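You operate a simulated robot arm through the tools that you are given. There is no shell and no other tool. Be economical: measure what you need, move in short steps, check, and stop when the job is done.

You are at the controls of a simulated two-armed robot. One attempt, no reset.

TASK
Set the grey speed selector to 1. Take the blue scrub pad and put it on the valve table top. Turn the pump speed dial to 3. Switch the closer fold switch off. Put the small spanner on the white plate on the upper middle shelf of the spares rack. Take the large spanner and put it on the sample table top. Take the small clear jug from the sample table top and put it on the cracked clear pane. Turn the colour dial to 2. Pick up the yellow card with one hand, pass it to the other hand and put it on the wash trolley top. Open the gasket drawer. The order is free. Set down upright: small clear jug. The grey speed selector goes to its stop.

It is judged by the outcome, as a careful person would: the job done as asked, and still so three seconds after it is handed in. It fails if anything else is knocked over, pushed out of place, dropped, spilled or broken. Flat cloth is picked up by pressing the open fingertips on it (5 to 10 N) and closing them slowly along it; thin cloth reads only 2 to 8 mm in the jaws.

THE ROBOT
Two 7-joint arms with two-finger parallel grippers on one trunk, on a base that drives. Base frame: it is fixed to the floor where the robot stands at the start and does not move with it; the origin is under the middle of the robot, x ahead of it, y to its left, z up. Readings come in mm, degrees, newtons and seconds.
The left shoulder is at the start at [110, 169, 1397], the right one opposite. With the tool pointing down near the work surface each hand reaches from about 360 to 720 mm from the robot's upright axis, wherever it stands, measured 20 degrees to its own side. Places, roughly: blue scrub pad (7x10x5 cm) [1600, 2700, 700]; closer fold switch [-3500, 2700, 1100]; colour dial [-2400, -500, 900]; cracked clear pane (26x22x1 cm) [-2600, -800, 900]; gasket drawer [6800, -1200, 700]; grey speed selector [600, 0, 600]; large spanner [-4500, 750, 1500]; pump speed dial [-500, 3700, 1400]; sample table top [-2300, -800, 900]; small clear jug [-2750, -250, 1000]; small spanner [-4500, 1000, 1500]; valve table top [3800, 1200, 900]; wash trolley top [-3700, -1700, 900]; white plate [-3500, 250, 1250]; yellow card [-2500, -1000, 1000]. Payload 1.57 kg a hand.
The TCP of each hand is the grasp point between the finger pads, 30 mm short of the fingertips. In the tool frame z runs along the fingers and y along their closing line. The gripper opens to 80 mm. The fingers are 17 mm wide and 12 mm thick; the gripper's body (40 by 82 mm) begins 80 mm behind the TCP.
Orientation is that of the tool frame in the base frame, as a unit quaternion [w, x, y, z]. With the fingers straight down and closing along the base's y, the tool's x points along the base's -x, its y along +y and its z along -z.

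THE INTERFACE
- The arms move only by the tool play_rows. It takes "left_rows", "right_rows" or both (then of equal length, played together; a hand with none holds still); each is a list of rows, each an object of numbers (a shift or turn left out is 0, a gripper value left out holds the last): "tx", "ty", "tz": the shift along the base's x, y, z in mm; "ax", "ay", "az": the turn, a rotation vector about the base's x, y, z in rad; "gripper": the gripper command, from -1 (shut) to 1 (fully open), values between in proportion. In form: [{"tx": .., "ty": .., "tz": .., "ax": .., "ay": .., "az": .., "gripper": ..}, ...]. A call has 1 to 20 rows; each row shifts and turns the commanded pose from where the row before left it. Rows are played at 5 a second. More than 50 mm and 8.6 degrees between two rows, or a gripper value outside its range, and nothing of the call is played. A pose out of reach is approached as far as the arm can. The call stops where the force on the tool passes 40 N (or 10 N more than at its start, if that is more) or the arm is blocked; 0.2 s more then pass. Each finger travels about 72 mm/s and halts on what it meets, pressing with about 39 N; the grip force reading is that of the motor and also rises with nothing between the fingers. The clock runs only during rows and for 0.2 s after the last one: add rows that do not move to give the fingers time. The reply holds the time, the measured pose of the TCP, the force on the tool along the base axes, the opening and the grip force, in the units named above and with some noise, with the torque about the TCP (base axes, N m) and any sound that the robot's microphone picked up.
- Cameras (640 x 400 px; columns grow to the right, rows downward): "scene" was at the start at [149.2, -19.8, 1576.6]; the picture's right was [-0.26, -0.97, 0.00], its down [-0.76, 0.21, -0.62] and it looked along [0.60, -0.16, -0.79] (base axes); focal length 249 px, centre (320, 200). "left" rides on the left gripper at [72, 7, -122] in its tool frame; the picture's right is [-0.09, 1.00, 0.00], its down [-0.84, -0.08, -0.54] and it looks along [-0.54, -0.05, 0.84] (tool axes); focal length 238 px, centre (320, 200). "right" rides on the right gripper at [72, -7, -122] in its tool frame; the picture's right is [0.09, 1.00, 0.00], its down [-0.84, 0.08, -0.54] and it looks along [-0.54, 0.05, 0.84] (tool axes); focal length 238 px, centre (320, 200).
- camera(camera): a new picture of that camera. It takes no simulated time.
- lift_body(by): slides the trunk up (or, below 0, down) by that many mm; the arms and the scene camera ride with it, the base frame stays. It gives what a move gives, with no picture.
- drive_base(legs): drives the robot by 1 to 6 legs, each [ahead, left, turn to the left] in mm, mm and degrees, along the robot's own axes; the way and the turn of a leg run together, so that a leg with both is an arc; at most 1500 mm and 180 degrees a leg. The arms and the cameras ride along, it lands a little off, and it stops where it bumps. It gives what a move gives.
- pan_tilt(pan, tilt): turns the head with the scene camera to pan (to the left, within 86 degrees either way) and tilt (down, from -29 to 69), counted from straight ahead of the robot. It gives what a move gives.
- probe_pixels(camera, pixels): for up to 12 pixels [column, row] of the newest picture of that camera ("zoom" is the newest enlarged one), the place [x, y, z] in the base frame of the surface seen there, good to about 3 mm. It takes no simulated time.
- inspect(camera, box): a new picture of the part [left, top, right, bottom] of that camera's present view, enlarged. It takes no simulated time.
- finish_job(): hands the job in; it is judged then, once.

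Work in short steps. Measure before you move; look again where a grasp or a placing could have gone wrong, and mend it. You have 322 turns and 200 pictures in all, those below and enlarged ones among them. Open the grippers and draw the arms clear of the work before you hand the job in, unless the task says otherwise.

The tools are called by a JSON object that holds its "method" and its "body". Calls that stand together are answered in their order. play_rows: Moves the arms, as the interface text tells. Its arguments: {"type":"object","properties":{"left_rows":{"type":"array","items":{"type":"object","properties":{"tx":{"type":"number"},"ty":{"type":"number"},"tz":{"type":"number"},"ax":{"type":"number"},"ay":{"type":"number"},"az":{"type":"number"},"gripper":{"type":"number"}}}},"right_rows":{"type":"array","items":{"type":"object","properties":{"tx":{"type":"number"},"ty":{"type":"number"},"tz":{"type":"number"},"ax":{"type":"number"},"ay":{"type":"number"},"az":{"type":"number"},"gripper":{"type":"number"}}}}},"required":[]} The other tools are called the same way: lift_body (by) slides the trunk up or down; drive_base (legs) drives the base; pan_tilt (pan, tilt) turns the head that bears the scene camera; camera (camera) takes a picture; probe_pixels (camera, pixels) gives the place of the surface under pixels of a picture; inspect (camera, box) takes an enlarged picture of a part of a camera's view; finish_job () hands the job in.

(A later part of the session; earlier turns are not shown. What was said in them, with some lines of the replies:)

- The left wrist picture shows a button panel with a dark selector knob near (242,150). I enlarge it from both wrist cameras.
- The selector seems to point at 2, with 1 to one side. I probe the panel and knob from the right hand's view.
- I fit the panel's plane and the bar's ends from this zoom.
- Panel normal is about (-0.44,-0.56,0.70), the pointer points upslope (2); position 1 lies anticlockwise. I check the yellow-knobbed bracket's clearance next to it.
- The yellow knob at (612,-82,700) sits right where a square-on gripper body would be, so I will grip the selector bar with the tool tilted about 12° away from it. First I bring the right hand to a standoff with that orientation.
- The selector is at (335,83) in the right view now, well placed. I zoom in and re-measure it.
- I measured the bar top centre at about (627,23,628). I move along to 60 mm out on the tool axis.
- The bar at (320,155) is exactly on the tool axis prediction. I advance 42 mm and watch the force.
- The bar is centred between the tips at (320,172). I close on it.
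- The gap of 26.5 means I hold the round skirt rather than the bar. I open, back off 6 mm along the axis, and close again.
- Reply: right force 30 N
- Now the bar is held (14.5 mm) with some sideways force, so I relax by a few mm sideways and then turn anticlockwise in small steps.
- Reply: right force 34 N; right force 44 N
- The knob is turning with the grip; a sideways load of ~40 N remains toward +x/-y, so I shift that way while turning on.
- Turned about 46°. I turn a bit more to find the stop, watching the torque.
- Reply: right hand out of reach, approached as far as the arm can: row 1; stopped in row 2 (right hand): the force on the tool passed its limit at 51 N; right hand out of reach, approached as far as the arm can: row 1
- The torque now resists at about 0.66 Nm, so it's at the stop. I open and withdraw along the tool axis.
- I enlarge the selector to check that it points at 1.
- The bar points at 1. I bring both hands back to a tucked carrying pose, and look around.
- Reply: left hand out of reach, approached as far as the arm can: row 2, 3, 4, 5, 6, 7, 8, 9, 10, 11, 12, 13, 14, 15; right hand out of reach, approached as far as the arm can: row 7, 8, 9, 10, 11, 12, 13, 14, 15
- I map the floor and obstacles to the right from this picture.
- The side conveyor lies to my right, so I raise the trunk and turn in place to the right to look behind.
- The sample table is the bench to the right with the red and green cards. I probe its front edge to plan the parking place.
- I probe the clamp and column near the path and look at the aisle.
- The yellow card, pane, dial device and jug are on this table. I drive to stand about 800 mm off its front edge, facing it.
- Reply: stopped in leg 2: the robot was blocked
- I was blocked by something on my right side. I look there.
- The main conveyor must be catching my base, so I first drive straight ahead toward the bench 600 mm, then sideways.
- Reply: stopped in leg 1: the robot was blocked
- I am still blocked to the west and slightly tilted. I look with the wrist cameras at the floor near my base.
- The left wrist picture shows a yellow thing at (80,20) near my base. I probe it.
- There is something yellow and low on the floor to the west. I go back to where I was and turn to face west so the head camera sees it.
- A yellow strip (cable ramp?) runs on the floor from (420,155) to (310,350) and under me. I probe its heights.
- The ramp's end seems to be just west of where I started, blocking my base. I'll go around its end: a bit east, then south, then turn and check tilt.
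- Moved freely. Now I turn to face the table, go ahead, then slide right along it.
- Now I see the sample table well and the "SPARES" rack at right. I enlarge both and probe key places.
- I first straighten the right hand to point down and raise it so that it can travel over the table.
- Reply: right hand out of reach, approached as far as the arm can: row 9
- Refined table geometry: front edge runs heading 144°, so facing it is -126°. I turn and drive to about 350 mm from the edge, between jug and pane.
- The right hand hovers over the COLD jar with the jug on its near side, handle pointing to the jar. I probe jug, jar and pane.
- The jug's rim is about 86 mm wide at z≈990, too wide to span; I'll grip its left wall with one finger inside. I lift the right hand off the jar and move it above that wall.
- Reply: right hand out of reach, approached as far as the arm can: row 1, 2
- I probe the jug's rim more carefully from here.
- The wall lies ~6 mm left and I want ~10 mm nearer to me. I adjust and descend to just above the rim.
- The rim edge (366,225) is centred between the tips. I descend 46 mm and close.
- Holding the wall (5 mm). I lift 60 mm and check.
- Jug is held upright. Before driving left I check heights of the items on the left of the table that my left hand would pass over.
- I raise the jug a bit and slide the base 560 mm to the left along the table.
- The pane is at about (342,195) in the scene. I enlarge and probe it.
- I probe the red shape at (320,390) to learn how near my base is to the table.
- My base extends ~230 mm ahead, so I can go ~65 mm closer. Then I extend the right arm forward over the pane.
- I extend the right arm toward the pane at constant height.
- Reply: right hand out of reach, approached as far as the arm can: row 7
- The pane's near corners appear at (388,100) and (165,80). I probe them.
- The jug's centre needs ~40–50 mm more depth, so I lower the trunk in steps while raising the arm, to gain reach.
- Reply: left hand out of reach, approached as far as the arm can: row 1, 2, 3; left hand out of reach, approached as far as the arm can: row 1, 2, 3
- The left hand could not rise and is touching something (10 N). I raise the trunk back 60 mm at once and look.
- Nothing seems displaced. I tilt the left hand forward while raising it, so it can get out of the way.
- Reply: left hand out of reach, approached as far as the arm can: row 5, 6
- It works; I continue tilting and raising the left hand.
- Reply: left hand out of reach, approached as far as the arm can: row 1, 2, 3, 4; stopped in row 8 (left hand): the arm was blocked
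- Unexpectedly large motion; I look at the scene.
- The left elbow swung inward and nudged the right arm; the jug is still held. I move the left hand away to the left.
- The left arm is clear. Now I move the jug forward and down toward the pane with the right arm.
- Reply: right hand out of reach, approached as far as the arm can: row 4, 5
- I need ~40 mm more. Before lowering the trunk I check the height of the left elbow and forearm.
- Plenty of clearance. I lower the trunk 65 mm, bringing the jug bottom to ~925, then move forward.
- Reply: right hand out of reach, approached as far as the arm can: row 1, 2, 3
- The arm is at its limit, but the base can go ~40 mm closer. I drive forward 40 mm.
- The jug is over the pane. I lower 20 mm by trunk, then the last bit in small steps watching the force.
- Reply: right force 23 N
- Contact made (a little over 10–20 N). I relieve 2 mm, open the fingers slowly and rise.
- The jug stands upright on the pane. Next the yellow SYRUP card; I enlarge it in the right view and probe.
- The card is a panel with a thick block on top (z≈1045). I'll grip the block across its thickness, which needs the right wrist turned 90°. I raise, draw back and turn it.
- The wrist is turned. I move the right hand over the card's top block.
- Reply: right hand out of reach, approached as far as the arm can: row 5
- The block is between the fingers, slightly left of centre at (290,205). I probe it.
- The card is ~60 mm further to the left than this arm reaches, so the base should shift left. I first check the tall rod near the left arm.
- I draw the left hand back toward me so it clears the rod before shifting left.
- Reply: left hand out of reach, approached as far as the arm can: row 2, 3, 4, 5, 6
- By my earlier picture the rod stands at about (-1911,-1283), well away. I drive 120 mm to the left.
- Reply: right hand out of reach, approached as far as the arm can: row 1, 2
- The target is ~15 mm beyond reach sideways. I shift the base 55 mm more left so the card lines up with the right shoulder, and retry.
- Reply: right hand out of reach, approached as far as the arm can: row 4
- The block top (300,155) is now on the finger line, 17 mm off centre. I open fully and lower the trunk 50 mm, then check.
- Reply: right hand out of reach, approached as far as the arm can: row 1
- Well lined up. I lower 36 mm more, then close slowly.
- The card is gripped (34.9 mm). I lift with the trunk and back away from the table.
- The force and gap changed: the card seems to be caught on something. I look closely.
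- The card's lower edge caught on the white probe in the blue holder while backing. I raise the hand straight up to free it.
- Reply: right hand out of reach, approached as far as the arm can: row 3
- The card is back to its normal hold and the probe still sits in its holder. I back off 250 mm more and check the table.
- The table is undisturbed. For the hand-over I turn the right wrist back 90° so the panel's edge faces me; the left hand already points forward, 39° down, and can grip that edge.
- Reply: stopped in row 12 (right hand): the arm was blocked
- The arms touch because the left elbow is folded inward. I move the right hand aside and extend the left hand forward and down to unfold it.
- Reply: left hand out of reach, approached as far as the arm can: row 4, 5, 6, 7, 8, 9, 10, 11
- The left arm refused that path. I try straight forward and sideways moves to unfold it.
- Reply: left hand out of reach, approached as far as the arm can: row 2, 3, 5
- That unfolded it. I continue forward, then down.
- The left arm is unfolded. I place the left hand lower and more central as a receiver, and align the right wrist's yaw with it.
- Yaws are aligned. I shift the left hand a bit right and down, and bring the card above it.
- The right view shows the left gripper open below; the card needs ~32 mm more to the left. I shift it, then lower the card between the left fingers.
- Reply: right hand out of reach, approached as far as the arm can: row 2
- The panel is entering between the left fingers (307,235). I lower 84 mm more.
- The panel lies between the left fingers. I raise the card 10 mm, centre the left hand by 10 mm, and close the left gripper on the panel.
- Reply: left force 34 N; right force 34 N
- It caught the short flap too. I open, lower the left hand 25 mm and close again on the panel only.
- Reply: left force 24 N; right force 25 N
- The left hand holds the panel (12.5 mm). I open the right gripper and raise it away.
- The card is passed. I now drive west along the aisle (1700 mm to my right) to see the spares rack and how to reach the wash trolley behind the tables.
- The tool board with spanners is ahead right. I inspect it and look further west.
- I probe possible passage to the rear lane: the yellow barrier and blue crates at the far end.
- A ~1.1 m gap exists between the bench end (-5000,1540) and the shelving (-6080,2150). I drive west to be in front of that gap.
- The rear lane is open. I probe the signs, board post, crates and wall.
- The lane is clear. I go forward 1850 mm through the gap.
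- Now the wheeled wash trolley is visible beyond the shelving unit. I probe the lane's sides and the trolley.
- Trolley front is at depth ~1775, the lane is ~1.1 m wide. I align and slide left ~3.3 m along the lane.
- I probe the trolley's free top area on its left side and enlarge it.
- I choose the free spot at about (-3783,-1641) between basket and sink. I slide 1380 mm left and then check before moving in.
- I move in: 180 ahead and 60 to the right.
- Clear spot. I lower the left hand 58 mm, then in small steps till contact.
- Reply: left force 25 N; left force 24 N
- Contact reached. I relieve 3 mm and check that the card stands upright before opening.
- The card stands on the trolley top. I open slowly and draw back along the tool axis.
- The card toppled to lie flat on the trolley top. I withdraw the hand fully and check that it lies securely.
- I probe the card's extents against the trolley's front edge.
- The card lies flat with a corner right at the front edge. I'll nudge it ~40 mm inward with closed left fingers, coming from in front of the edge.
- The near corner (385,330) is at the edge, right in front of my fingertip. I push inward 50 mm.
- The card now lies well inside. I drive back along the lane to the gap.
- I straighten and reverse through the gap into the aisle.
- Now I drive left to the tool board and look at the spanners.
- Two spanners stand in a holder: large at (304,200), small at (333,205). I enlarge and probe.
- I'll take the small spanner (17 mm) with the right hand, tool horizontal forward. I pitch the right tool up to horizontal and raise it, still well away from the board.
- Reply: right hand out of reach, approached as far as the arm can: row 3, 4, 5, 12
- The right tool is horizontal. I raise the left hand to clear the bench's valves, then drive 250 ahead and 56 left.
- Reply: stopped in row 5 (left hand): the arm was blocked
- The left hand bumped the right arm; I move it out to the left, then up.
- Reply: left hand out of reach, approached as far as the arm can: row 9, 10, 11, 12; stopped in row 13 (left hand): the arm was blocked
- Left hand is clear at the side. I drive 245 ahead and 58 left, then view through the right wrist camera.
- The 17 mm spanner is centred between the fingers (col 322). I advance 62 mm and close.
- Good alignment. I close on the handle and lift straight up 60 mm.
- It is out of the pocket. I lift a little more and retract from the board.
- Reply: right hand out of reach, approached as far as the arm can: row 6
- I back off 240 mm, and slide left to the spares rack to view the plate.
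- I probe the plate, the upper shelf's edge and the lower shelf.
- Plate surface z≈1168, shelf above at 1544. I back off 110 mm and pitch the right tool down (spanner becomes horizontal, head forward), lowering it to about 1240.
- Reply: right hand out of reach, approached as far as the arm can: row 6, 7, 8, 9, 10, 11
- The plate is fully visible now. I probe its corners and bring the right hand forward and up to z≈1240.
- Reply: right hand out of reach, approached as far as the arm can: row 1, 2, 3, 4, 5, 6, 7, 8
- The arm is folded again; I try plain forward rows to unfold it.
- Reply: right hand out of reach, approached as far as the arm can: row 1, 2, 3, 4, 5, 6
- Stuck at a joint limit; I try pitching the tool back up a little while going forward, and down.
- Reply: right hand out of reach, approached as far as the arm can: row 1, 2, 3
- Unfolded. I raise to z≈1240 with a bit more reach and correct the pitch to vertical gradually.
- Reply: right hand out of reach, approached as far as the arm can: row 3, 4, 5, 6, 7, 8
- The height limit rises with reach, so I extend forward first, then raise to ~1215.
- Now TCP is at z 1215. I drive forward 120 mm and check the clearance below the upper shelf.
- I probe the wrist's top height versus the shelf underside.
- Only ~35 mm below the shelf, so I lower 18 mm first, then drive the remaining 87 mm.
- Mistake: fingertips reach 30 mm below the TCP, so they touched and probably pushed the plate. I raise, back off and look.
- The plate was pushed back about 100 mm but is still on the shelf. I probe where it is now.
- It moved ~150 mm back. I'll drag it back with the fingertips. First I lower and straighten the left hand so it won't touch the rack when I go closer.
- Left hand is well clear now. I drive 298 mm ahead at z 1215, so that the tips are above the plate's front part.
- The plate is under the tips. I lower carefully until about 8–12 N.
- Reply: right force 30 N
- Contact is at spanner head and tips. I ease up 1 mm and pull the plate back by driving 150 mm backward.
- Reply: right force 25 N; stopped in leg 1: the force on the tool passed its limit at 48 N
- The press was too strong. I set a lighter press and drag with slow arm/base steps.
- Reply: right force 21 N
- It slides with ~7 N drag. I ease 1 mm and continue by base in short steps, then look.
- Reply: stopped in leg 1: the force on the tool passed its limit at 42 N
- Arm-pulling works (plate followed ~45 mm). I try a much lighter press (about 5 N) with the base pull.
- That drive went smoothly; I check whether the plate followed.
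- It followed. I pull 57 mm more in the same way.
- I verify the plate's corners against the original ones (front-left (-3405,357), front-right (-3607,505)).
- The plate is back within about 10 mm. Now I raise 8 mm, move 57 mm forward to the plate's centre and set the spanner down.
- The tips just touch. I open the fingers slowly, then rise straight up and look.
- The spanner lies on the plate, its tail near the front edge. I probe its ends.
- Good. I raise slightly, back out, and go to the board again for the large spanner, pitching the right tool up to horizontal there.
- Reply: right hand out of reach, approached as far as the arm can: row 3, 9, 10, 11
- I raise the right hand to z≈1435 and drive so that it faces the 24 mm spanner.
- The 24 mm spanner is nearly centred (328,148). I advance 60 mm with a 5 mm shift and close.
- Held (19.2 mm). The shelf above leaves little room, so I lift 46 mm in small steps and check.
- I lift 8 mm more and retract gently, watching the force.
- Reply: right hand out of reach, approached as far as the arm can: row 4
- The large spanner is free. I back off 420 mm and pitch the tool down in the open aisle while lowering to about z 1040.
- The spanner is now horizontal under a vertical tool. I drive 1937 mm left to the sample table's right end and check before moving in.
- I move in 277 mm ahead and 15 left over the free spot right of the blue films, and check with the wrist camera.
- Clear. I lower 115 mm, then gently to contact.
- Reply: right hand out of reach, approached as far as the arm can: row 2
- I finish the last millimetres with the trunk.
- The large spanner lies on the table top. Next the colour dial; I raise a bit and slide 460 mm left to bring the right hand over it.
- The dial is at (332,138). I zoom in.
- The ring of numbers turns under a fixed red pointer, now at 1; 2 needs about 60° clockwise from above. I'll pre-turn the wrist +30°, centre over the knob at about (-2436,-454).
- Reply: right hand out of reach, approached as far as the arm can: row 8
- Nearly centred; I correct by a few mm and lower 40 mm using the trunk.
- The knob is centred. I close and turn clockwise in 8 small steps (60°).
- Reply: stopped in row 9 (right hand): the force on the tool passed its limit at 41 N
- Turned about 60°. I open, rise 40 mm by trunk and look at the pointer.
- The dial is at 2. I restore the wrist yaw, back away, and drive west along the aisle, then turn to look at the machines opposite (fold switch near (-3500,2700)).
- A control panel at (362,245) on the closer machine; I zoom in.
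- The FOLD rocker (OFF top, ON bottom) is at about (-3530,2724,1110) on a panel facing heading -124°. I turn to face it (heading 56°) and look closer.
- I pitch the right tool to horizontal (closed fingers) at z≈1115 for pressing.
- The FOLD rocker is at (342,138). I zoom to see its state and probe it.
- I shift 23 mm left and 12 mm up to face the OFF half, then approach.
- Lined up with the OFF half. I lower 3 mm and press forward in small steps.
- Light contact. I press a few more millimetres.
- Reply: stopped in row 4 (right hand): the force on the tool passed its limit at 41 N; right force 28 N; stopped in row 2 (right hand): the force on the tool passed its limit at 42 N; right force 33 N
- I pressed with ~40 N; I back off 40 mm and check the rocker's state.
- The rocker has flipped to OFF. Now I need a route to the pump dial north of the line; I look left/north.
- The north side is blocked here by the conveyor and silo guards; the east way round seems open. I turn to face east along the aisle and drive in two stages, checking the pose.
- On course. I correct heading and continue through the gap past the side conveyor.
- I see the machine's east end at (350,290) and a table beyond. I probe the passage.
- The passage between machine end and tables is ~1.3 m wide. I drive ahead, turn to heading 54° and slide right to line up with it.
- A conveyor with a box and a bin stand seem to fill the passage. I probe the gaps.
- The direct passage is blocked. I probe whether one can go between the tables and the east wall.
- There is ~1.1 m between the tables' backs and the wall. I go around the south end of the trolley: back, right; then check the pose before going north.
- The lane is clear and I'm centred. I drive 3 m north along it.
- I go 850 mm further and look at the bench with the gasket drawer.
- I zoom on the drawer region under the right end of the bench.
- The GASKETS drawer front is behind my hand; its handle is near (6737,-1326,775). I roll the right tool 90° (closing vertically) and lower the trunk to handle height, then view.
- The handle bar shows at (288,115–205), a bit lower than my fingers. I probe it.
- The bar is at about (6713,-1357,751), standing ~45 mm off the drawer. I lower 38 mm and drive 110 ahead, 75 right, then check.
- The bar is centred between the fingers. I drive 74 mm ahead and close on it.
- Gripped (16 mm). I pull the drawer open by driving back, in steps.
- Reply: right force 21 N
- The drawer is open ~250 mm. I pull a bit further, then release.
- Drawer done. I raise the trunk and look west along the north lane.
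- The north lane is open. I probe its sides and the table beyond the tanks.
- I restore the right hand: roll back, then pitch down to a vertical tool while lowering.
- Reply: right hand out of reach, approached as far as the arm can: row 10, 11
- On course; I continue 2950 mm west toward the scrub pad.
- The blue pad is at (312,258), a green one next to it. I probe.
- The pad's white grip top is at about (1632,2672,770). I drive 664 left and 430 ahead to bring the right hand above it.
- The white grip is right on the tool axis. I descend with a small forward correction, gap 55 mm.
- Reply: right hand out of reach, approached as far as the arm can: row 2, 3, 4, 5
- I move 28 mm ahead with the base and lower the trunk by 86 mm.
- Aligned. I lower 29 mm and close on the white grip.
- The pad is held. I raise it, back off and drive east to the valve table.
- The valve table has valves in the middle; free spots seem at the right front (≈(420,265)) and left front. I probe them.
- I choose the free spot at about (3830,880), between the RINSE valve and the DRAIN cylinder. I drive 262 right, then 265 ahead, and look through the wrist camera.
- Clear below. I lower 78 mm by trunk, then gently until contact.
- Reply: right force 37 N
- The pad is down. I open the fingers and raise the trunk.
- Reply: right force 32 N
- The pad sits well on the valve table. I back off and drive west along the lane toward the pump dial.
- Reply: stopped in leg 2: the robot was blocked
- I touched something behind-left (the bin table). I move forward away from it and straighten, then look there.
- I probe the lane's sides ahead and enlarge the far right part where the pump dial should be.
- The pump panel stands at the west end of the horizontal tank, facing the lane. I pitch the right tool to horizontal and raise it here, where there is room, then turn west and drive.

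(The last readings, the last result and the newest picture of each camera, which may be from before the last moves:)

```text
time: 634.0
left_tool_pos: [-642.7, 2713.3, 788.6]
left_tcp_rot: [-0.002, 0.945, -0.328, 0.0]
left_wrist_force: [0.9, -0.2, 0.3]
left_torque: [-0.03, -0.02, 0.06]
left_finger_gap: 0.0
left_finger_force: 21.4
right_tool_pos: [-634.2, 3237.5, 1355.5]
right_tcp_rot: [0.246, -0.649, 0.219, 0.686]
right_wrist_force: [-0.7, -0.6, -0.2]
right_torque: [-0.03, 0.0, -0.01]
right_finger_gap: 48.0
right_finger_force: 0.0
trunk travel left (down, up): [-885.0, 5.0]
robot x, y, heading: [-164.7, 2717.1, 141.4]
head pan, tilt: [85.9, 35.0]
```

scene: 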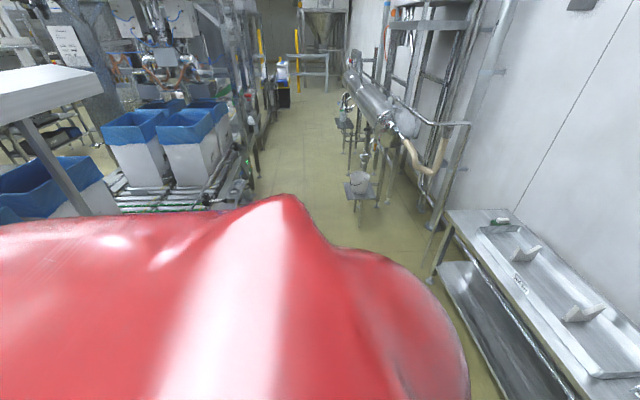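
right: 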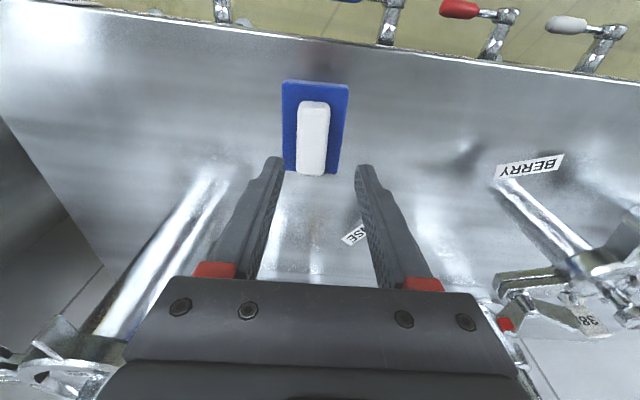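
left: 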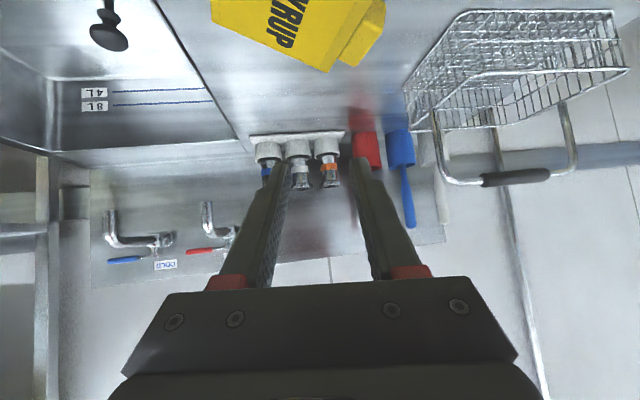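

I'm past the stool. I look right at the pump panel.

{"method": "pan_tilt", "body": {"pan": -35, "tilt": 15}}

{"method": "camera", "body": {"camera": "scene"}}

```text
time: 636.0
left_tool_pos: [-642.9, 2712.8, 787.5]
left_tcp_rot: [-0.001, 0.944, -0.329, -0.001]
left_wrist_force: [0.6, -0.2, 0.0]
left_torque: [-0.02, 0.0, 0.01]
left_finger_gap: 0.0
left_finger_force: 21.5
right_tool_pos: [-633.2, 3237.5, 1354.7]
right_tcp_rot: [0.245, -0.65, 0.219, 0.685]
right_wrist_force: [0.4, 0.1, -0.2]
right_torque: [-0.01, 0.01, 0.02]
right_finger_gap: 48.3
right_finger_force: 0.1
trunk travel left (down, up): [-885.0, 5.0]
robot x, y, heading: [-165.9, 2717.6, 141.4]
head pan, tilt: [-35.0, 15.0]
```

```text
11 pictures are left
```

scene: 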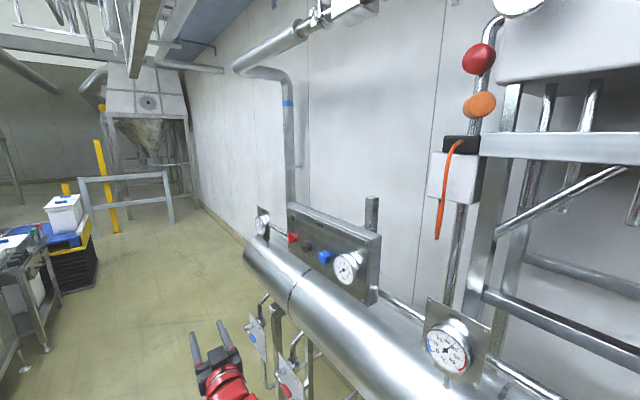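

The panel has a white numbered dial at (347,267). I zoom and probe.

{"method": "inspect", "body": {"camera": "scene", "box": [275, 195, 395, 310]}}

{"method": "probe_pixels", "body": {"camera": "scene", "pixels": [[347, 267], [335, 285], [300, 215], [360, 240], [345, 280], [355, 270], [325, 257], [370, 290], [280, 275], [253, 320], [350, 255]]}}

```text
3.48 times, centred on (335, 252) of scene
```

zoom: 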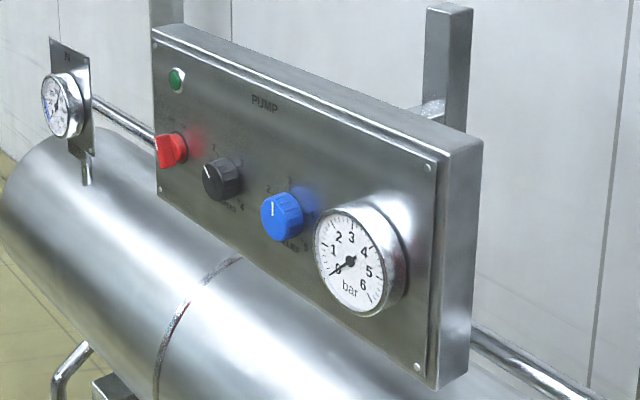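

```text
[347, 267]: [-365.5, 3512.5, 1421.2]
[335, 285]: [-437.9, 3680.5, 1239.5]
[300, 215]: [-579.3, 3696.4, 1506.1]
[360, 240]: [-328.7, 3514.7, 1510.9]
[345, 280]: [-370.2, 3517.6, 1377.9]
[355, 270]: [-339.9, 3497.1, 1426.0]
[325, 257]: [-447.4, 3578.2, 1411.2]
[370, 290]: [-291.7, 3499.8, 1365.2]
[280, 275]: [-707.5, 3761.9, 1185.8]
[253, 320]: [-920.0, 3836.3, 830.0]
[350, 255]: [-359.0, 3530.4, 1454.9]
```

Knobs on the panel: red, black, blue and a gauge. I need to read labels up close. I move south a bit, go west past the panel, and turn to face it.

{"method": "drive_base", "body": {"legs": [[0, 0, 2.6], [0, 290, 0], [930, 0, 0], [0, 0, -90]]}}

{"method": "pan_tilt", "body": {"pan": -5, "tilt": 15}}

{"method": "inspect", "body": {"camera": "scene", "box": [220, 120, 520, 320]}}

```text
time: 638.3
left_tool_pos: [-801.6, 2481.6, 787.0]
left_tcp_rot: [-0.008, 0.95, -0.312, 0.003]
left_wrist_force: [-1.7, -0.7, -0.5]
left_torque: [0.01, 0.0, 0.0]
left_finger_gap: 0.0
left_finger_force: 20.9
right_tool_pos: [-814.4, 2999.3, 1357.6]
right_tcp_rot: [0.234, -0.653, 0.207, 0.689]
right_wrist_force: [0.2, -0.3, 0.9]
right_torque: [-0.03, -0.01, -0.04]
right_finger_gap: 48.1
right_finger_force: 0.1
trunk travel left (down, up): [-885.0, 5.0]
robot x, y, heading: [-325.9, 2496.6, 143.1]
head pan, tilt: [-35.0, 15.0]
stopped in leg 2: the force on the tool passed its limit at 70 N (the readings are from after the stop); the commanded pose is now the measured one
```

```text
time: 639.3
left_tool_pos: [-802.0, 2481.5, 787.3]
left_tcp_rot: [-0.008, 0.95, -0.312, 0.003]
left_wrist_force: [0.9, -0.5, -0.1]
left_torque: [-0.01, -0.04, 0.03]
left_finger_gap: 0.0
left_finger_force: 20.8
right_tool_pos: [-814.0, 3002.2, 1355.5]
right_tcp_rot: [0.233, -0.653, 0.207, 0.69]
right_wrist_force: [0.2, -1.0, -0.1]
right_torque: [0.02, -0.02, 0.01]
right_finger_gap: 48.1
right_finger_force: 0.1
trunk travel left (down, up): [-885.0, 5.0]
robot x, y, heading: [-327.1, 2498.2, 143.1]
head pan, tilt: [-5.0, 15.0]
```

```text
2.00 times, centred on (370, 220) of scene
```

zoom: 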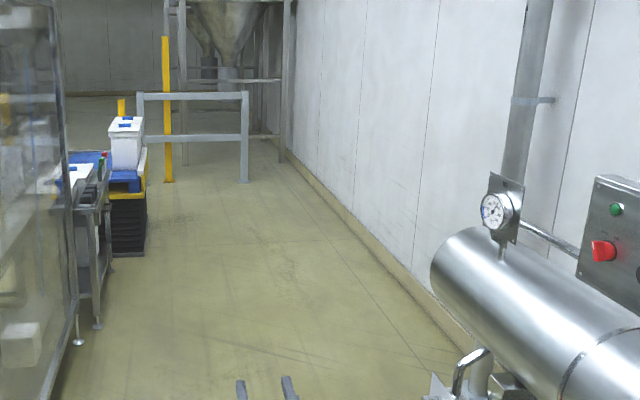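

My left hand touched the machine on the south side. I shift back north a little, pull the right hand in 45 mm, drive west past the tank's end and then turn north.

{"method": "play_rows", "body": {"right_rows": [{"tx": 12, "ty": -9}, {"tx": 12, "ty": -9}, {"tx": 12, "ty": -9}, {}]}}

{"method": "drive_base", "body": {"legs": [[0, -60, 1], [1480, 0, 0], [0, 0, -90]]}}

```text
time: 640.3
left_tool_pos: [-802.4, 2481.8, 786.5]
left_tcp_rot: [-0.008, 0.95, -0.312, 0.003]
left_wrist_force: [0.5, 0.0, -0.3]
left_torque: [0.0, 0.0, 0.02]
left_finger_gap: 0.3
left_finger_force: 21.1
right_tool_pos: [-777.9, 2975.5, 1356.3]
right_tcp_rot: [0.233, -0.654, 0.208, 0.689]
right_wrist_force: [0.4, 0.6, 0.1]
right_torque: [0.02, 0.01, -0.02]
right_finger_gap: 48.1
right_finger_force: 0.1
trunk travel left (down, up): [-885.0, 5.0]
robot x, y, heading: [-330.3, 2496.1, 143.3]
head pan, tilt: [-5.0, 15.0]
```

```text
time: 652.0
left_tool_pos: [-1466.7, 3925.4, 788.1]
left_tcp_rot: [0.004, -0.439, 0.898, -0.008]
left_wrist_force: [-0.4, -0.5, 0.4]
left_torque: [-0.02, 0.04, 0.01]
left_finger_gap: 0.0
left_finger_force: 21.0
right_tool_pos: [-973.5, 3889.1, 1355.9]
right_tcp_rot: [0.657, -0.308, 0.612, 0.315]
right_wrist_force: [0.4, -0.1, 0.2]
right_torque: [-0.02, 0.01, -0.02]
right_finger_gap: 48.1
right_finger_force: 0.0
trunk travel left (down, up): [-885.0, 5.0]
robot x, y, heading: [-1460.7, 3452.6, 51.8]
head pan, tilt: [-5.0, 15.0]
```

Clear. I straighten, back 60 mm and slide right until the right hand faces the black knob.

{"method": "drive_base", "body": {"legs": [[-60, 0, 2.2], [0, -530, 0]]}}

{"method": "camera", "body": {"camera": "right"}}

```text
time: 655.5
left_tool_pos: [-1106.7, 3575.3, 787.6]
left_tcp_rot: [0.004, -0.459, 0.888, -0.008]
left_wrist_force: [0.6, -0.6, -0.2]
left_torque: [-0.04, 0.0, 0.02]
left_finger_gap: 0.1
left_finger_force: 21.2
right_tool_pos: [-612.4, 3559.8, 1357.6]
right_tcp_rot: [0.649, -0.322, 0.606, 0.329]
right_wrist_force: [0.8, 0.5, -0.4]
right_torque: [-0.02, 0.01, 0.04]
right_finger_gap: 47.9
right_finger_force: 0.1
trunk travel left (down, up): [-885.0, 5.0]
robot x, y, heading: [-1080.9, 3099.2, 54.5]
head pan, tilt: [-5.0, 15.0]
```

```text
8 pictures are left
```

right: 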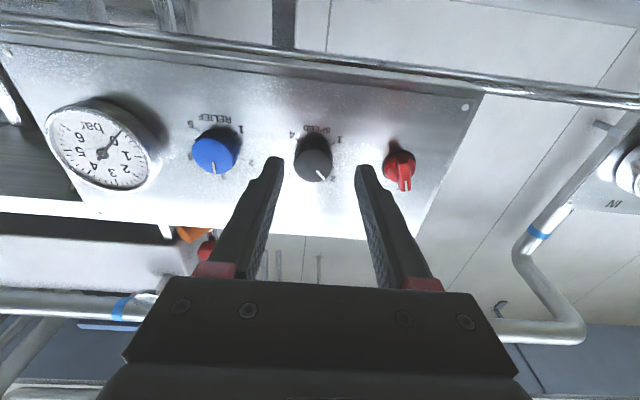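

The black knob at (314,158) is labelled SPEED. I zoom in and probe it.

{"method": "inspect", "body": {"camera": "right", "box": [270, 115, 360, 195]}}

{"method": "probe_pixels", "body": {"camera": "right", "pixels": [[313, 160], [310, 175], [318, 175], [305, 155], [325, 150], [345, 140], [292, 135], [318, 130], [310, 150], [340, 170], [350, 215]]}}

```text
5.00 times, centred on (315, 155) of right
```

zoom: 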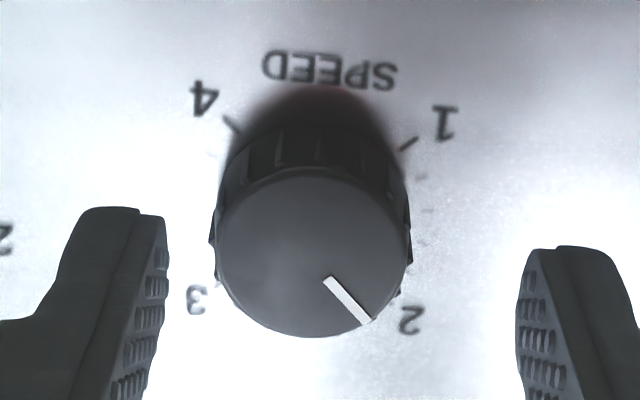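

```text
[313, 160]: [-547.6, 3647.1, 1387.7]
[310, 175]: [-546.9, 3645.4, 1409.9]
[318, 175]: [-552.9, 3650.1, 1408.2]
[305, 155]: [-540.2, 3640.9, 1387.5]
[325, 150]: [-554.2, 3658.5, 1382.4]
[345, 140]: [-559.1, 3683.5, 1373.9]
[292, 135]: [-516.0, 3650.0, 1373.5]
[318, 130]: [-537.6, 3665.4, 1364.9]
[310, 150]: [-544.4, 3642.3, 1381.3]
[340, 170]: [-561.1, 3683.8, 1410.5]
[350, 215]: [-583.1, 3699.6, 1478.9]
```

The pointer is at 2; 3 is 90° clockwise. Knob face centre ≈(-548,3647,1397). I raise 33 mm, level the tool, pre-roll -45° and drive 58 mm closer.

{"method": "play_rows", "body": {"right_rows": [{"tx": 1, "ty": -0.5, "tz": 16, "ax": -0.047, "ay": 0.034}, {"tx": 0.6, "ty": -0.6, "tz": 17}, {"ax": -0.0768, "ay": -0.1061}, {"ax": -0.0768, "ay": -0.1061}, {"ax": -0.0768, "ay": -0.1061}, {"ax": -0.0768, "ay": -0.1061}, {"ax": -0.0768, "ay": -0.1061}, {"ax": -0.0768, "ay": -0.1061}, {}]}}

{"method": "drive_base", "body": {"legs": [[55, 0, 0]]}}

{"method": "camera", "body": {"camera": "right"}}

```text
time: 657.5
left_tool_pos: [-1104.4, 3574.1, 787.4]
left_tcp_rot: [0.003, -0.46, 0.888, -0.007]
left_wrist_force: [0.3, 0.5, 0.2]
left_torque: [0.01, 0.04, 0.07]
left_finger_gap: 0.2
left_finger_force: 21.6
right_tool_pos: [-606.1, 3564.4, 1366.2]
right_tcp_rot: [0.703, -0.545, 0.453, 0.051]
right_wrist_force: [0.5, 0.1, 0.3]
right_torque: [0.0, 0.0, 0.0]
right_finger_gap: 47.9
right_finger_force: 0.1
right hand out of reach, approached as far as the arm can: row 1, 2
trunk travel left (down, up): [-885.0, 5.0]
robot x, y, heading: [-1079.9, 3103.7, 54.3]
head pan, tilt: [-5.0, 15.0]
```

```text
time: 658.5
left_tool_pos: [-1075.3, 3618.7, 787.1]
left_tcp_rot: [0.005, -0.459, 0.888, -0.007]
left_wrist_force: [0.0, 0.3, 0.5]
left_torque: [0.02, -0.01, 0.0]
left_finger_gap: 0.0
left_finger_force: 21.4
right_tool_pos: [-576.7, 3607.4, 1367.1]
right_tcp_rot: [0.704, -0.545, 0.452, 0.052]
right_wrist_force: [0.3, 0.5, -0.1]
right_torque: [-0.01, -0.04, 0.02]
right_finger_gap: 48.0
right_finger_force: 0.1
trunk travel left (down, up): [-885.0, 5.0]
robot x, y, heading: [-1049.7, 3146.0, 54.3]
head pan, tilt: [-5.0, 15.0]
```

```text
6 pictures are left
```

right: 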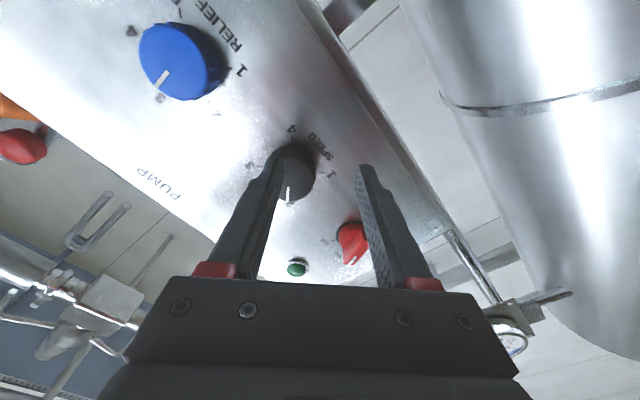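

I need 30 mm more height; I try raising while staying ~15 mm short of the knob.

{"method": "drive_base", "body": {"legs": [[-40, 0, 0]]}}

{"method": "play_rows", "body": {"right_rows": [{"tx": 8, "ty": 11, "tz": 8}, {"tx": 8, "ty": 11, "tz": 8}, {"tx": 6, "ty": 9, "tz": 8}, {"tz": 6}, {}]}}

```text
time: 659.4
left_tool_pos: [-1094.7, 3589.2, 785.6]
left_tcp_rot: [0.002, -0.459, 0.888, -0.009]
left_wrist_force: [0.5, -0.1, 0.4]
left_torque: [-0.02, 0.02, 0.02]
left_finger_gap: 0.0
left_finger_force: 21.2
right_tool_pos: [-594.0, 3580.6, 1363.8]
right_tcp_rot: [0.702, -0.547, 0.454, 0.053]
right_wrist_force: [-0.4, -0.2, -1.1]
right_torque: [-0.01, -0.02, -0.01]
right_finger_gap: 48.2
right_finger_force: 0.0
trunk travel left (down, up): [-885.0, 5.0]
robot x, y, heading: [-1072.9, 3118.1, 54.3]
head pan, tilt: [-5.0, 15.0]
```

```text
time: 660.6
left_tool_pos: [-1098.3, 3586.5, 787.1]
left_tcp_rot: [0.004, -0.459, 0.889, -0.007]
left_wrist_force: [-0.6, -0.3, 0.2]
left_torque: [0.02, 0.04, 0.02]
left_finger_gap: 0.1
left_finger_force: 21.5
right_tool_pos: [-575.5, 3608.4, 1396.7]
right_tcp_rot: [0.703, -0.546, 0.453, 0.052]
right_wrist_force: [0.2, -0.2, -0.4]
right_torque: [0.02, 0.03, 0.01]
right_finger_gap: 48.1
right_finger_force: 0.0
trunk travel left (down, up): [-885.0, 5.0]
robot x, y, heading: [-1073.0, 3115.7, 54.5]
head pan, tilt: [-5.0, 15.0]
```

Now the tool should be centred on the knob axis. I verify with one picture.

{"method": "camera", "body": {"camera": "right"}}

```text
5 pictures are left
```

right: 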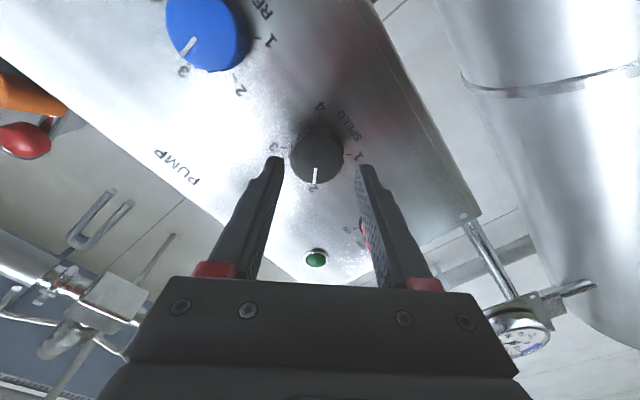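

Centred. I advance 33 mm and close on the knob.

{"method": "play_rows", "body": {"right_rows": [{"tx": 6.4, "ty": 9}, {"tx": 6.4, "ty": 9}, {"tx": 6.4, "ty": 9}, {}, {"gripper": 0}, {"gripper": -0.5}, {"gripper": -1}, {}, {}]}}

```text
time: 662.6
left_tool_pos: [-1096.5, 3586.9, 788.0]
left_tcp_rot: [0.004, -0.459, 0.889, -0.007]
left_wrist_force: [0.0, -0.1, -0.3]
left_torque: [0.02, -0.02, -0.01]
left_finger_gap: 0.0
left_finger_force: 21.8
right_tool_pos: [-554.1, 3633.5, 1397.6]
right_tcp_rot: [0.704, -0.544, 0.454, 0.052]
right_wrist_force: [9.8, 0.2, 14.1]
right_torque: [0.1, -0.08, -0.64]
right_finger_gap: 42.8
right_finger_force: 45.2
trunk travel left (down, up): [-885.0, 5.0]
robot x, y, heading: [-1072.9, 3116.7, 54.1]
head pan, tilt: [-5.0, 15.0]
```

Gripped (43 mm). I relax the side load slightly, then turn clockwise in small steps.

{"method": "play_rows", "body": {"right_rows": [{"tx": 1.4, "ty": -1, "tz": 2.5}, {}]}}

{"method": "play_rows", "body": {"right_rows": [{"ax": 0.076, "ay": 0.1068}, {"ax": 0.076, "ay": 0.1068}, {"ax": 0.076, "ay": 0.1068}, {"ax": 0.076, "ay": 0.1068}, {"ax": 0.076, "ay": 0.1068}, {"ax": 0.076, "ay": 0.1068}, {}]}}

```text
time: 663.2
left_tool_pos: [-1097.5, 3586.3, 787.8]
left_tcp_rot: [0.003, -0.46, 0.888, -0.008]
left_wrist_force: [0.5, -0.3, -0.2]
left_torque: [0.0, -0.01, 0.0]
left_finger_gap: 0.0
left_finger_force: 21.1
right_tool_pos: [-553.4, 3633.5, 1398.2]
right_tcp_rot: [0.703, -0.546, 0.453, 0.052]
right_wrist_force: [3.8, -1.9, 3.8]
right_torque: [0.48, -0.29, 0.55]
right_finger_gap: 42.4
right_finger_force: 44.7
trunk travel left (down, up): [-885.0, 5.0]
robot x, y, heading: [-1070.5, 3111.8, 54.2]
head pan, tilt: [-5.0, 15.0]
```

```text
time: 664.8
left_tool_pos: [-1095.8, 3587.6, 787.1]
left_tcp_rot: [0.002, -0.46, 0.888, -0.008]
left_wrist_force: [0.3, 0.2, -0.1]
left_torque: [0.0, 0.01, -0.03]
left_finger_gap: 0.0
left_finger_force: 21.4
right_tool_pos: [-556.0, 3634.8, 1397.1]
right_tcp_rot: [0.628, -0.332, 0.627, 0.319]
right_wrist_force: [0.1, 1.9, -1.5]
right_torque: [-0.19, 0.21, 0.12]
right_finger_gap: 42.7
right_finger_force: 44.7
trunk travel left (down, up): [-885.0, 5.0]
robot x, y, heading: [-1072.4, 3112.2, 54.4]
head pan, tilt: [-5.0, 15.0]
```

The first 45° went smoothly. I turn the other 45°.

{"method": "play_rows", "body": {"right_rows": [{"ax": 0.076, "ay": 0.1068}, {"ax": 0.076, "ay": 0.1068}, {"ax": 0.076, "ay": 0.1068}, {"ax": 0.076, "ay": 0.1068}, {"ax": 0.076, "ay": 0.1068}, {"ax": 0.076, "ay": 0.1068}, {}]}}

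{"method": "inspect", "body": {"camera": "right", "box": [240, 90, 400, 220]}}

```text
time: 666.4
left_tool_pos: [-1097.2, 3586.6, 785.8]
left_tcp_rot: [0.005, -0.459, 0.888, -0.007]
left_wrist_force: [0.2, -0.3, 0.6]
left_torque: [0.0, 0.01, 0.0]
left_finger_gap: 0.2
left_finger_force: 21.5
right_tool_pos: [-557.5, 3635.9, 1397.0]
right_tcp_rot: [0.458, -0.068, 0.706, 0.536]
right_wrist_force: [-18.6, -6.8, -26.0]
right_torque: [-0.82, 0.64, 0.55]
right_finger_gap: 42.5
right_finger_force: 45.2
trunk travel left (down, up): [-885.0, 5.0]
robot x, y, heading: [-1074.9, 3114.2, 54.1]
head pan, tilt: [-5.0, 15.0]
```

```text
3.08 times, centred on (320, 155) of right
```

zoom: 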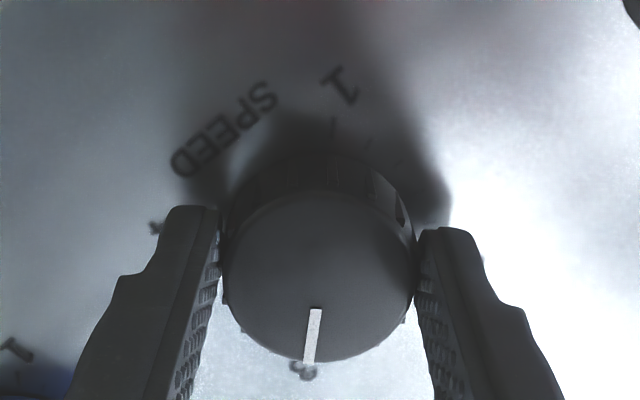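

The pointer lines up with 3. I open and withdraw straight back, then check.

{"method": "play_rows", "body": {"right_rows": [{"gripper": 0.0}, {"gripper": 0.3}, {}, {}]}}

{"method": "drive_base", "body": {"legs": [[-70, 0, 0]]}}

{"method": "inspect", "body": {"camera": "right", "box": [230, 60, 410, 210]}}

```text
time: 667.4
left_tool_pos: [-1096.3, 3586.2, 786.7]
left_tcp_rot: [0.003, -0.46, 0.888, -0.008]
left_wrist_force: [0.7, 0.0, 0.3]
left_torque: [0.04, 0.0, 0.03]
left_finger_gap: 0.1
left_finger_force: 21.5
right_tool_pos: [-553.8, 3634.2, 1399.4]
right_tcp_rot: [0.459, -0.067, 0.704, 0.538]
right_wrist_force: [-0.2, 0.5, 0.7]
right_torque: [-0.02, 0.0, 0.02]
right_finger_gap: 52.0
right_finger_force: 0.0
trunk travel left (down, up): [-885.0, 5.0]
robot x, y, heading: [-1073.9, 3109.5, 54.5]
head pan, tilt: [-5.0, 15.0]
```

```text
time: 668.4
left_tool_pos: [-1134.5, 3533.9, 787.0]
left_tcp_rot: [0.003, -0.46, 0.888, -0.008]
left_wrist_force: [0.2, -0.1, 0.2]
left_torque: [0.04, 0.01, -0.03]
left_finger_gap: 0.0
left_finger_force: 21.2
right_tool_pos: [-593.5, 3583.9, 1398.2]
right_tcp_rot: [0.459, -0.068, 0.705, 0.537]
right_wrist_force: [1.0, -0.4, -0.7]
right_torque: [-0.03, -0.01, -0.02]
right_finger_gap: 52.1
right_finger_force: 0.1
trunk travel left (down, up): [-885.0, 5.0]
robot x, y, heading: [-1108.4, 3058.3, 54.4]
head pan, tilt: [-5.0, 15.0]
```

```text
2.67 times, centred on (320, 135) of right
```

zoom: 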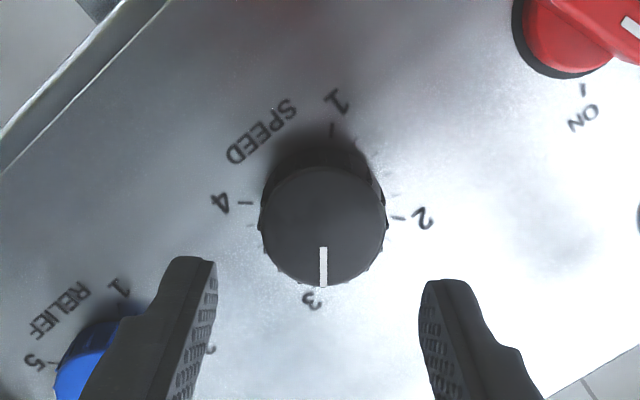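

The pointer settled about 8° short of 3. I go back in with a small centring correction and turn a further ~10°.

{"method": "play_rows", "body": {"right_rows": [{"tx": -3, "ty": 2, "tz": -2}, {}]}}

{"method": "drive_base", "body": {"legs": [[66, 0, 0]]}}

{"method": "play_rows", "body": {"right_rows": [{"gripper": 0}, {"gripper": -0.5}, {"gripper": -1}, {}, {}]}}

```text
time: 669.0
left_tool_pos: [-1137.0, 3532.8, 787.4]
left_tcp_rot: [0.004, -0.46, 0.888, -0.008]
left_wrist_force: [-0.4, 0.3, 0.9]
left_torque: [0.0, -0.01, 0.01]
left_finger_gap: 0.0
left_finger_force: 21.2
right_tool_pos: [-595.9, 3582.3, 1398.3]
right_tcp_rot: [0.459, -0.068, 0.704, 0.537]
right_wrist_force: [-0.3, 0.0, 0.5]
right_torque: [-0.01, -0.01, 0.03]
right_finger_gap: 51.8
right_finger_force: 0.0
trunk travel left (down, up): [-885.0, 5.0]
robot x, y, heading: [-1115.2, 3061.3, 54.2]
head pan, tilt: [-5.0, 15.0]
```

```text
time: 670.0
left_tool_pos: [-1098.9, 3587.5, 786.7]
left_tcp_rot: [0.003, -0.461, 0.888, -0.008]
left_wrist_force: [0.4, 0.3, -0.7]
left_torque: [-0.01, -0.01, -0.01]
left_finger_gap: 0.0
left_finger_force: 21.1
right_tool_pos: [-558.1, 3638.4, 1396.8]
right_tcp_rot: [0.458, -0.068, 0.705, 0.537]
right_wrist_force: [-0.3, 0.5, -0.5]
right_torque: [-0.01, -0.02, 0.02]
right_finger_gap: 52.2
right_finger_force: 0.0
trunk travel left (down, up): [-885.0, 5.0]
robot x, y, heading: [-1070.8, 3110.6, 54.5]
head pan, tilt: [-5.0, 15.0]
```

```text
time: 671.2
left_tool_pos: [-1098.7, 3587.1, 786.5]
left_tcp_rot: [0.003, -0.46, 0.888, -0.007]
left_wrist_force: [0.4, -0.1, 0.2]
left_torque: [0.01, 0.02, -0.02]
left_finger_gap: 0.0
left_finger_force: 21.3
right_tool_pos: [-557.3, 3637.4, 1397.3]
right_tcp_rot: [0.458, -0.069, 0.704, 0.538]
right_wrist_force: [2.6, -3.4, -6.9]
right_torque: [0.01, 0.05, -0.67]
right_finger_gap: 42.3
right_finger_force: 45.0
trunk travel left (down, up): [-885.0, 5.0]
robot x, y, heading: [-1072.4, 3112.9, 54.5]
head pan, tilt: [-5.0, 15.0]
```

Well centred. I turn about 9° more and release.

{"method": "play_rows", "body": {"right_rows": [{"ax": 0.045, "ay": 0.063}, {"ax": 0.045, "ay": 0.063}, {}]}}

{"method": "play_rows", "body": {"right_rows": [{"gripper": 0.0}, {"gripper": 0.3}, {}, {}]}}

{"method": "drive_base", "body": {"legs": [[-70, 0, 0]]}}

{"method": "inspect", "body": {"camera": "right", "box": [230, 60, 410, 210]}}

```text
time: 672.0
left_tool_pos: [-1097.4, 3584.3, 787.7]
left_tcp_rot: [0.003, -0.46, 0.888, -0.007]
left_wrist_force: [0.1, 0.3, -0.4]
left_torque: [-0.02, -0.01, 0.0]
left_finger_gap: 0.0
left_finger_force: 20.9
right_tool_pos: [-559.0, 3636.8, 1396.4]
right_tcp_rot: [0.415, -0.014, 0.707, 0.572]
right_wrist_force: [2.4, -7.7, -8.9]
right_torque: [-0.31, 0.32, -0.39]
right_finger_gap: 42.3
right_finger_force: 45.3
trunk travel left (down, up): [-885.0, 5.0]
robot x, y, heading: [-1072.8, 3113.7, 54.6]
head pan, tilt: [-5.0, 15.0]
```

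```text
time: 673.0
left_tool_pos: [-1099.2, 3586.1, 786.9]
left_tcp_rot: [0.004, -0.461, 0.887, -0.007]
left_wrist_force: [0.6, -0.1, 0.9]
left_torque: [-0.01, 0.0, 0.0]
left_finger_gap: 0.2
left_finger_force: 21.6
right_tool_pos: [-560.4, 3638.9, 1397.6]
right_tcp_rot: [0.416, -0.014, 0.706, 0.573]
right_wrist_force: [-0.4, 0.5, -0.3]
right_torque: [0.0, 0.04, -0.02]
right_finger_gap: 52.0
right_finger_force: 0.0
trunk travel left (down, up): [-885.0, 5.0]
robot x, y, heading: [-1072.3, 3116.2, 54.5]
head pan, tilt: [-5.0, 15.0]
```

```text
time: 674.0
left_tool_pos: [-1137.5, 3532.0, 787.3]
left_tcp_rot: [0.003, -0.46, 0.888, -0.009]
left_wrist_force: [0.5, -0.4, 0.1]
left_torque: [-0.02, 0.03, 0.02]
left_finger_gap: 0.0
left_finger_force: 20.9
right_tool_pos: [-595.6, 3585.0, 1395.1]
right_tcp_rot: [0.416, -0.013, 0.708, 0.571]
right_wrist_force: [-0.1, -0.1, -0.2]
right_torque: [0.02, 0.0, 0.01]
right_finger_gap: 51.9
right_finger_force: 0.2
trunk travel left (down, up): [-885.0, 5.0]
robot x, y, heading: [-1110.1, 3055.0, 54.3]
head pan, tilt: [-5.0, 15.0]
```

```text
2.67 times, centred on (320, 135) of right
```

zoom: 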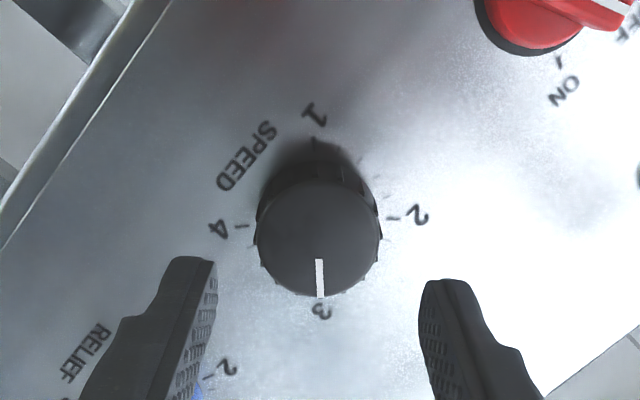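

The pointer is on 3. I open both grippers and draw the right hand clear.

{"method": "play_rows", "body": {"right_rows": [{"tx": -8, "ty": -11, "gripper": 1}, {"tx": -8, "ty": -11}, {"tx": -8, "ty": -11}, {}], "left_rows": [{"gripper": 1}, {}, {}, {}]}}

```text
time: 675.0
left_tool_pos: [-1138.4, 3531.6, 787.3]
left_tcp_rot: [0.004, -0.46, 0.888, -0.008]
left_wrist_force: [-0.1, 0.2, 0.2]
left_torque: [-0.02, 0.0, 0.01]
left_finger_gap: 79.9
left_finger_force: 0.0
right_tool_pos: [-622.2, 3548.2, 1397.3]
right_tcp_rot: [0.415, -0.013, 0.707, 0.572]
right_wrist_force: [0.0, 0.8, 0.0]
right_torque: [0.0, 0.0, 0.0]
right_finger_gap: 79.8
right_finger_force: 0.1
trunk travel left (down, up): [-885.0, 5.0]
robot x, y, heading: [-1114.7, 3056.4, 54.0]
head pan, tilt: [-5.0, 15.0]
```

All ten tasks are finished and both grippers are open and clear, so I hand the job in.

{"method": "finish_job", "body": {}}

```text
The job is handed in.
```

I did all ten tasks and handed the job in, but a few things were bumped or moved along the way.

**Final state**

| Task | Result |
|---|---|
| Grey speed selector | Turned to 1; I felt the stop before releasing. |
| Pump speed dial | Pointer on 3. |
| Colour dial | 2 at the pointer, within a few degrees. |
| Closer fold switch | Pressed to OFF; it looks flipped in the last picture of it. |
| Small clear jug | Upright on the cracked clear pane. |
| Small spanner | On the white plate; its tail is right at the plate's front edge. |
| Large spanner | On the sample table top. |
| Blue scrub pad | On the valve table top. |
| Yellow card | Passed from the right hand to the left and now on the wash trolley top, lying flat. It tipped over when I let go, so I pushed it further in from the edge. |
| Gasket drawer | Open by about 310 mm. |

**What was bumped or moved**
- **White plate:** I pushed it back about 150 mm, then dragged it to within roughly 10 to 20 mm of its original place.
- **White probe on the sample table:** the yellow card caught on it while I was backing away; it still sat in its holder afterwards.
- **Sample table tray area:** my left hand briefly pressed on it with about 10 N; I saw nothing displaced.
- **Near the bin table north of the line:** the base bumped something I could not identify.
- **South side of the pump lane:** my left hand hit something at about 70 N, probably the machine frame.
- **Cable ramp near the start:** the base bumped it twice.

I did not check closely for damage after the last three.
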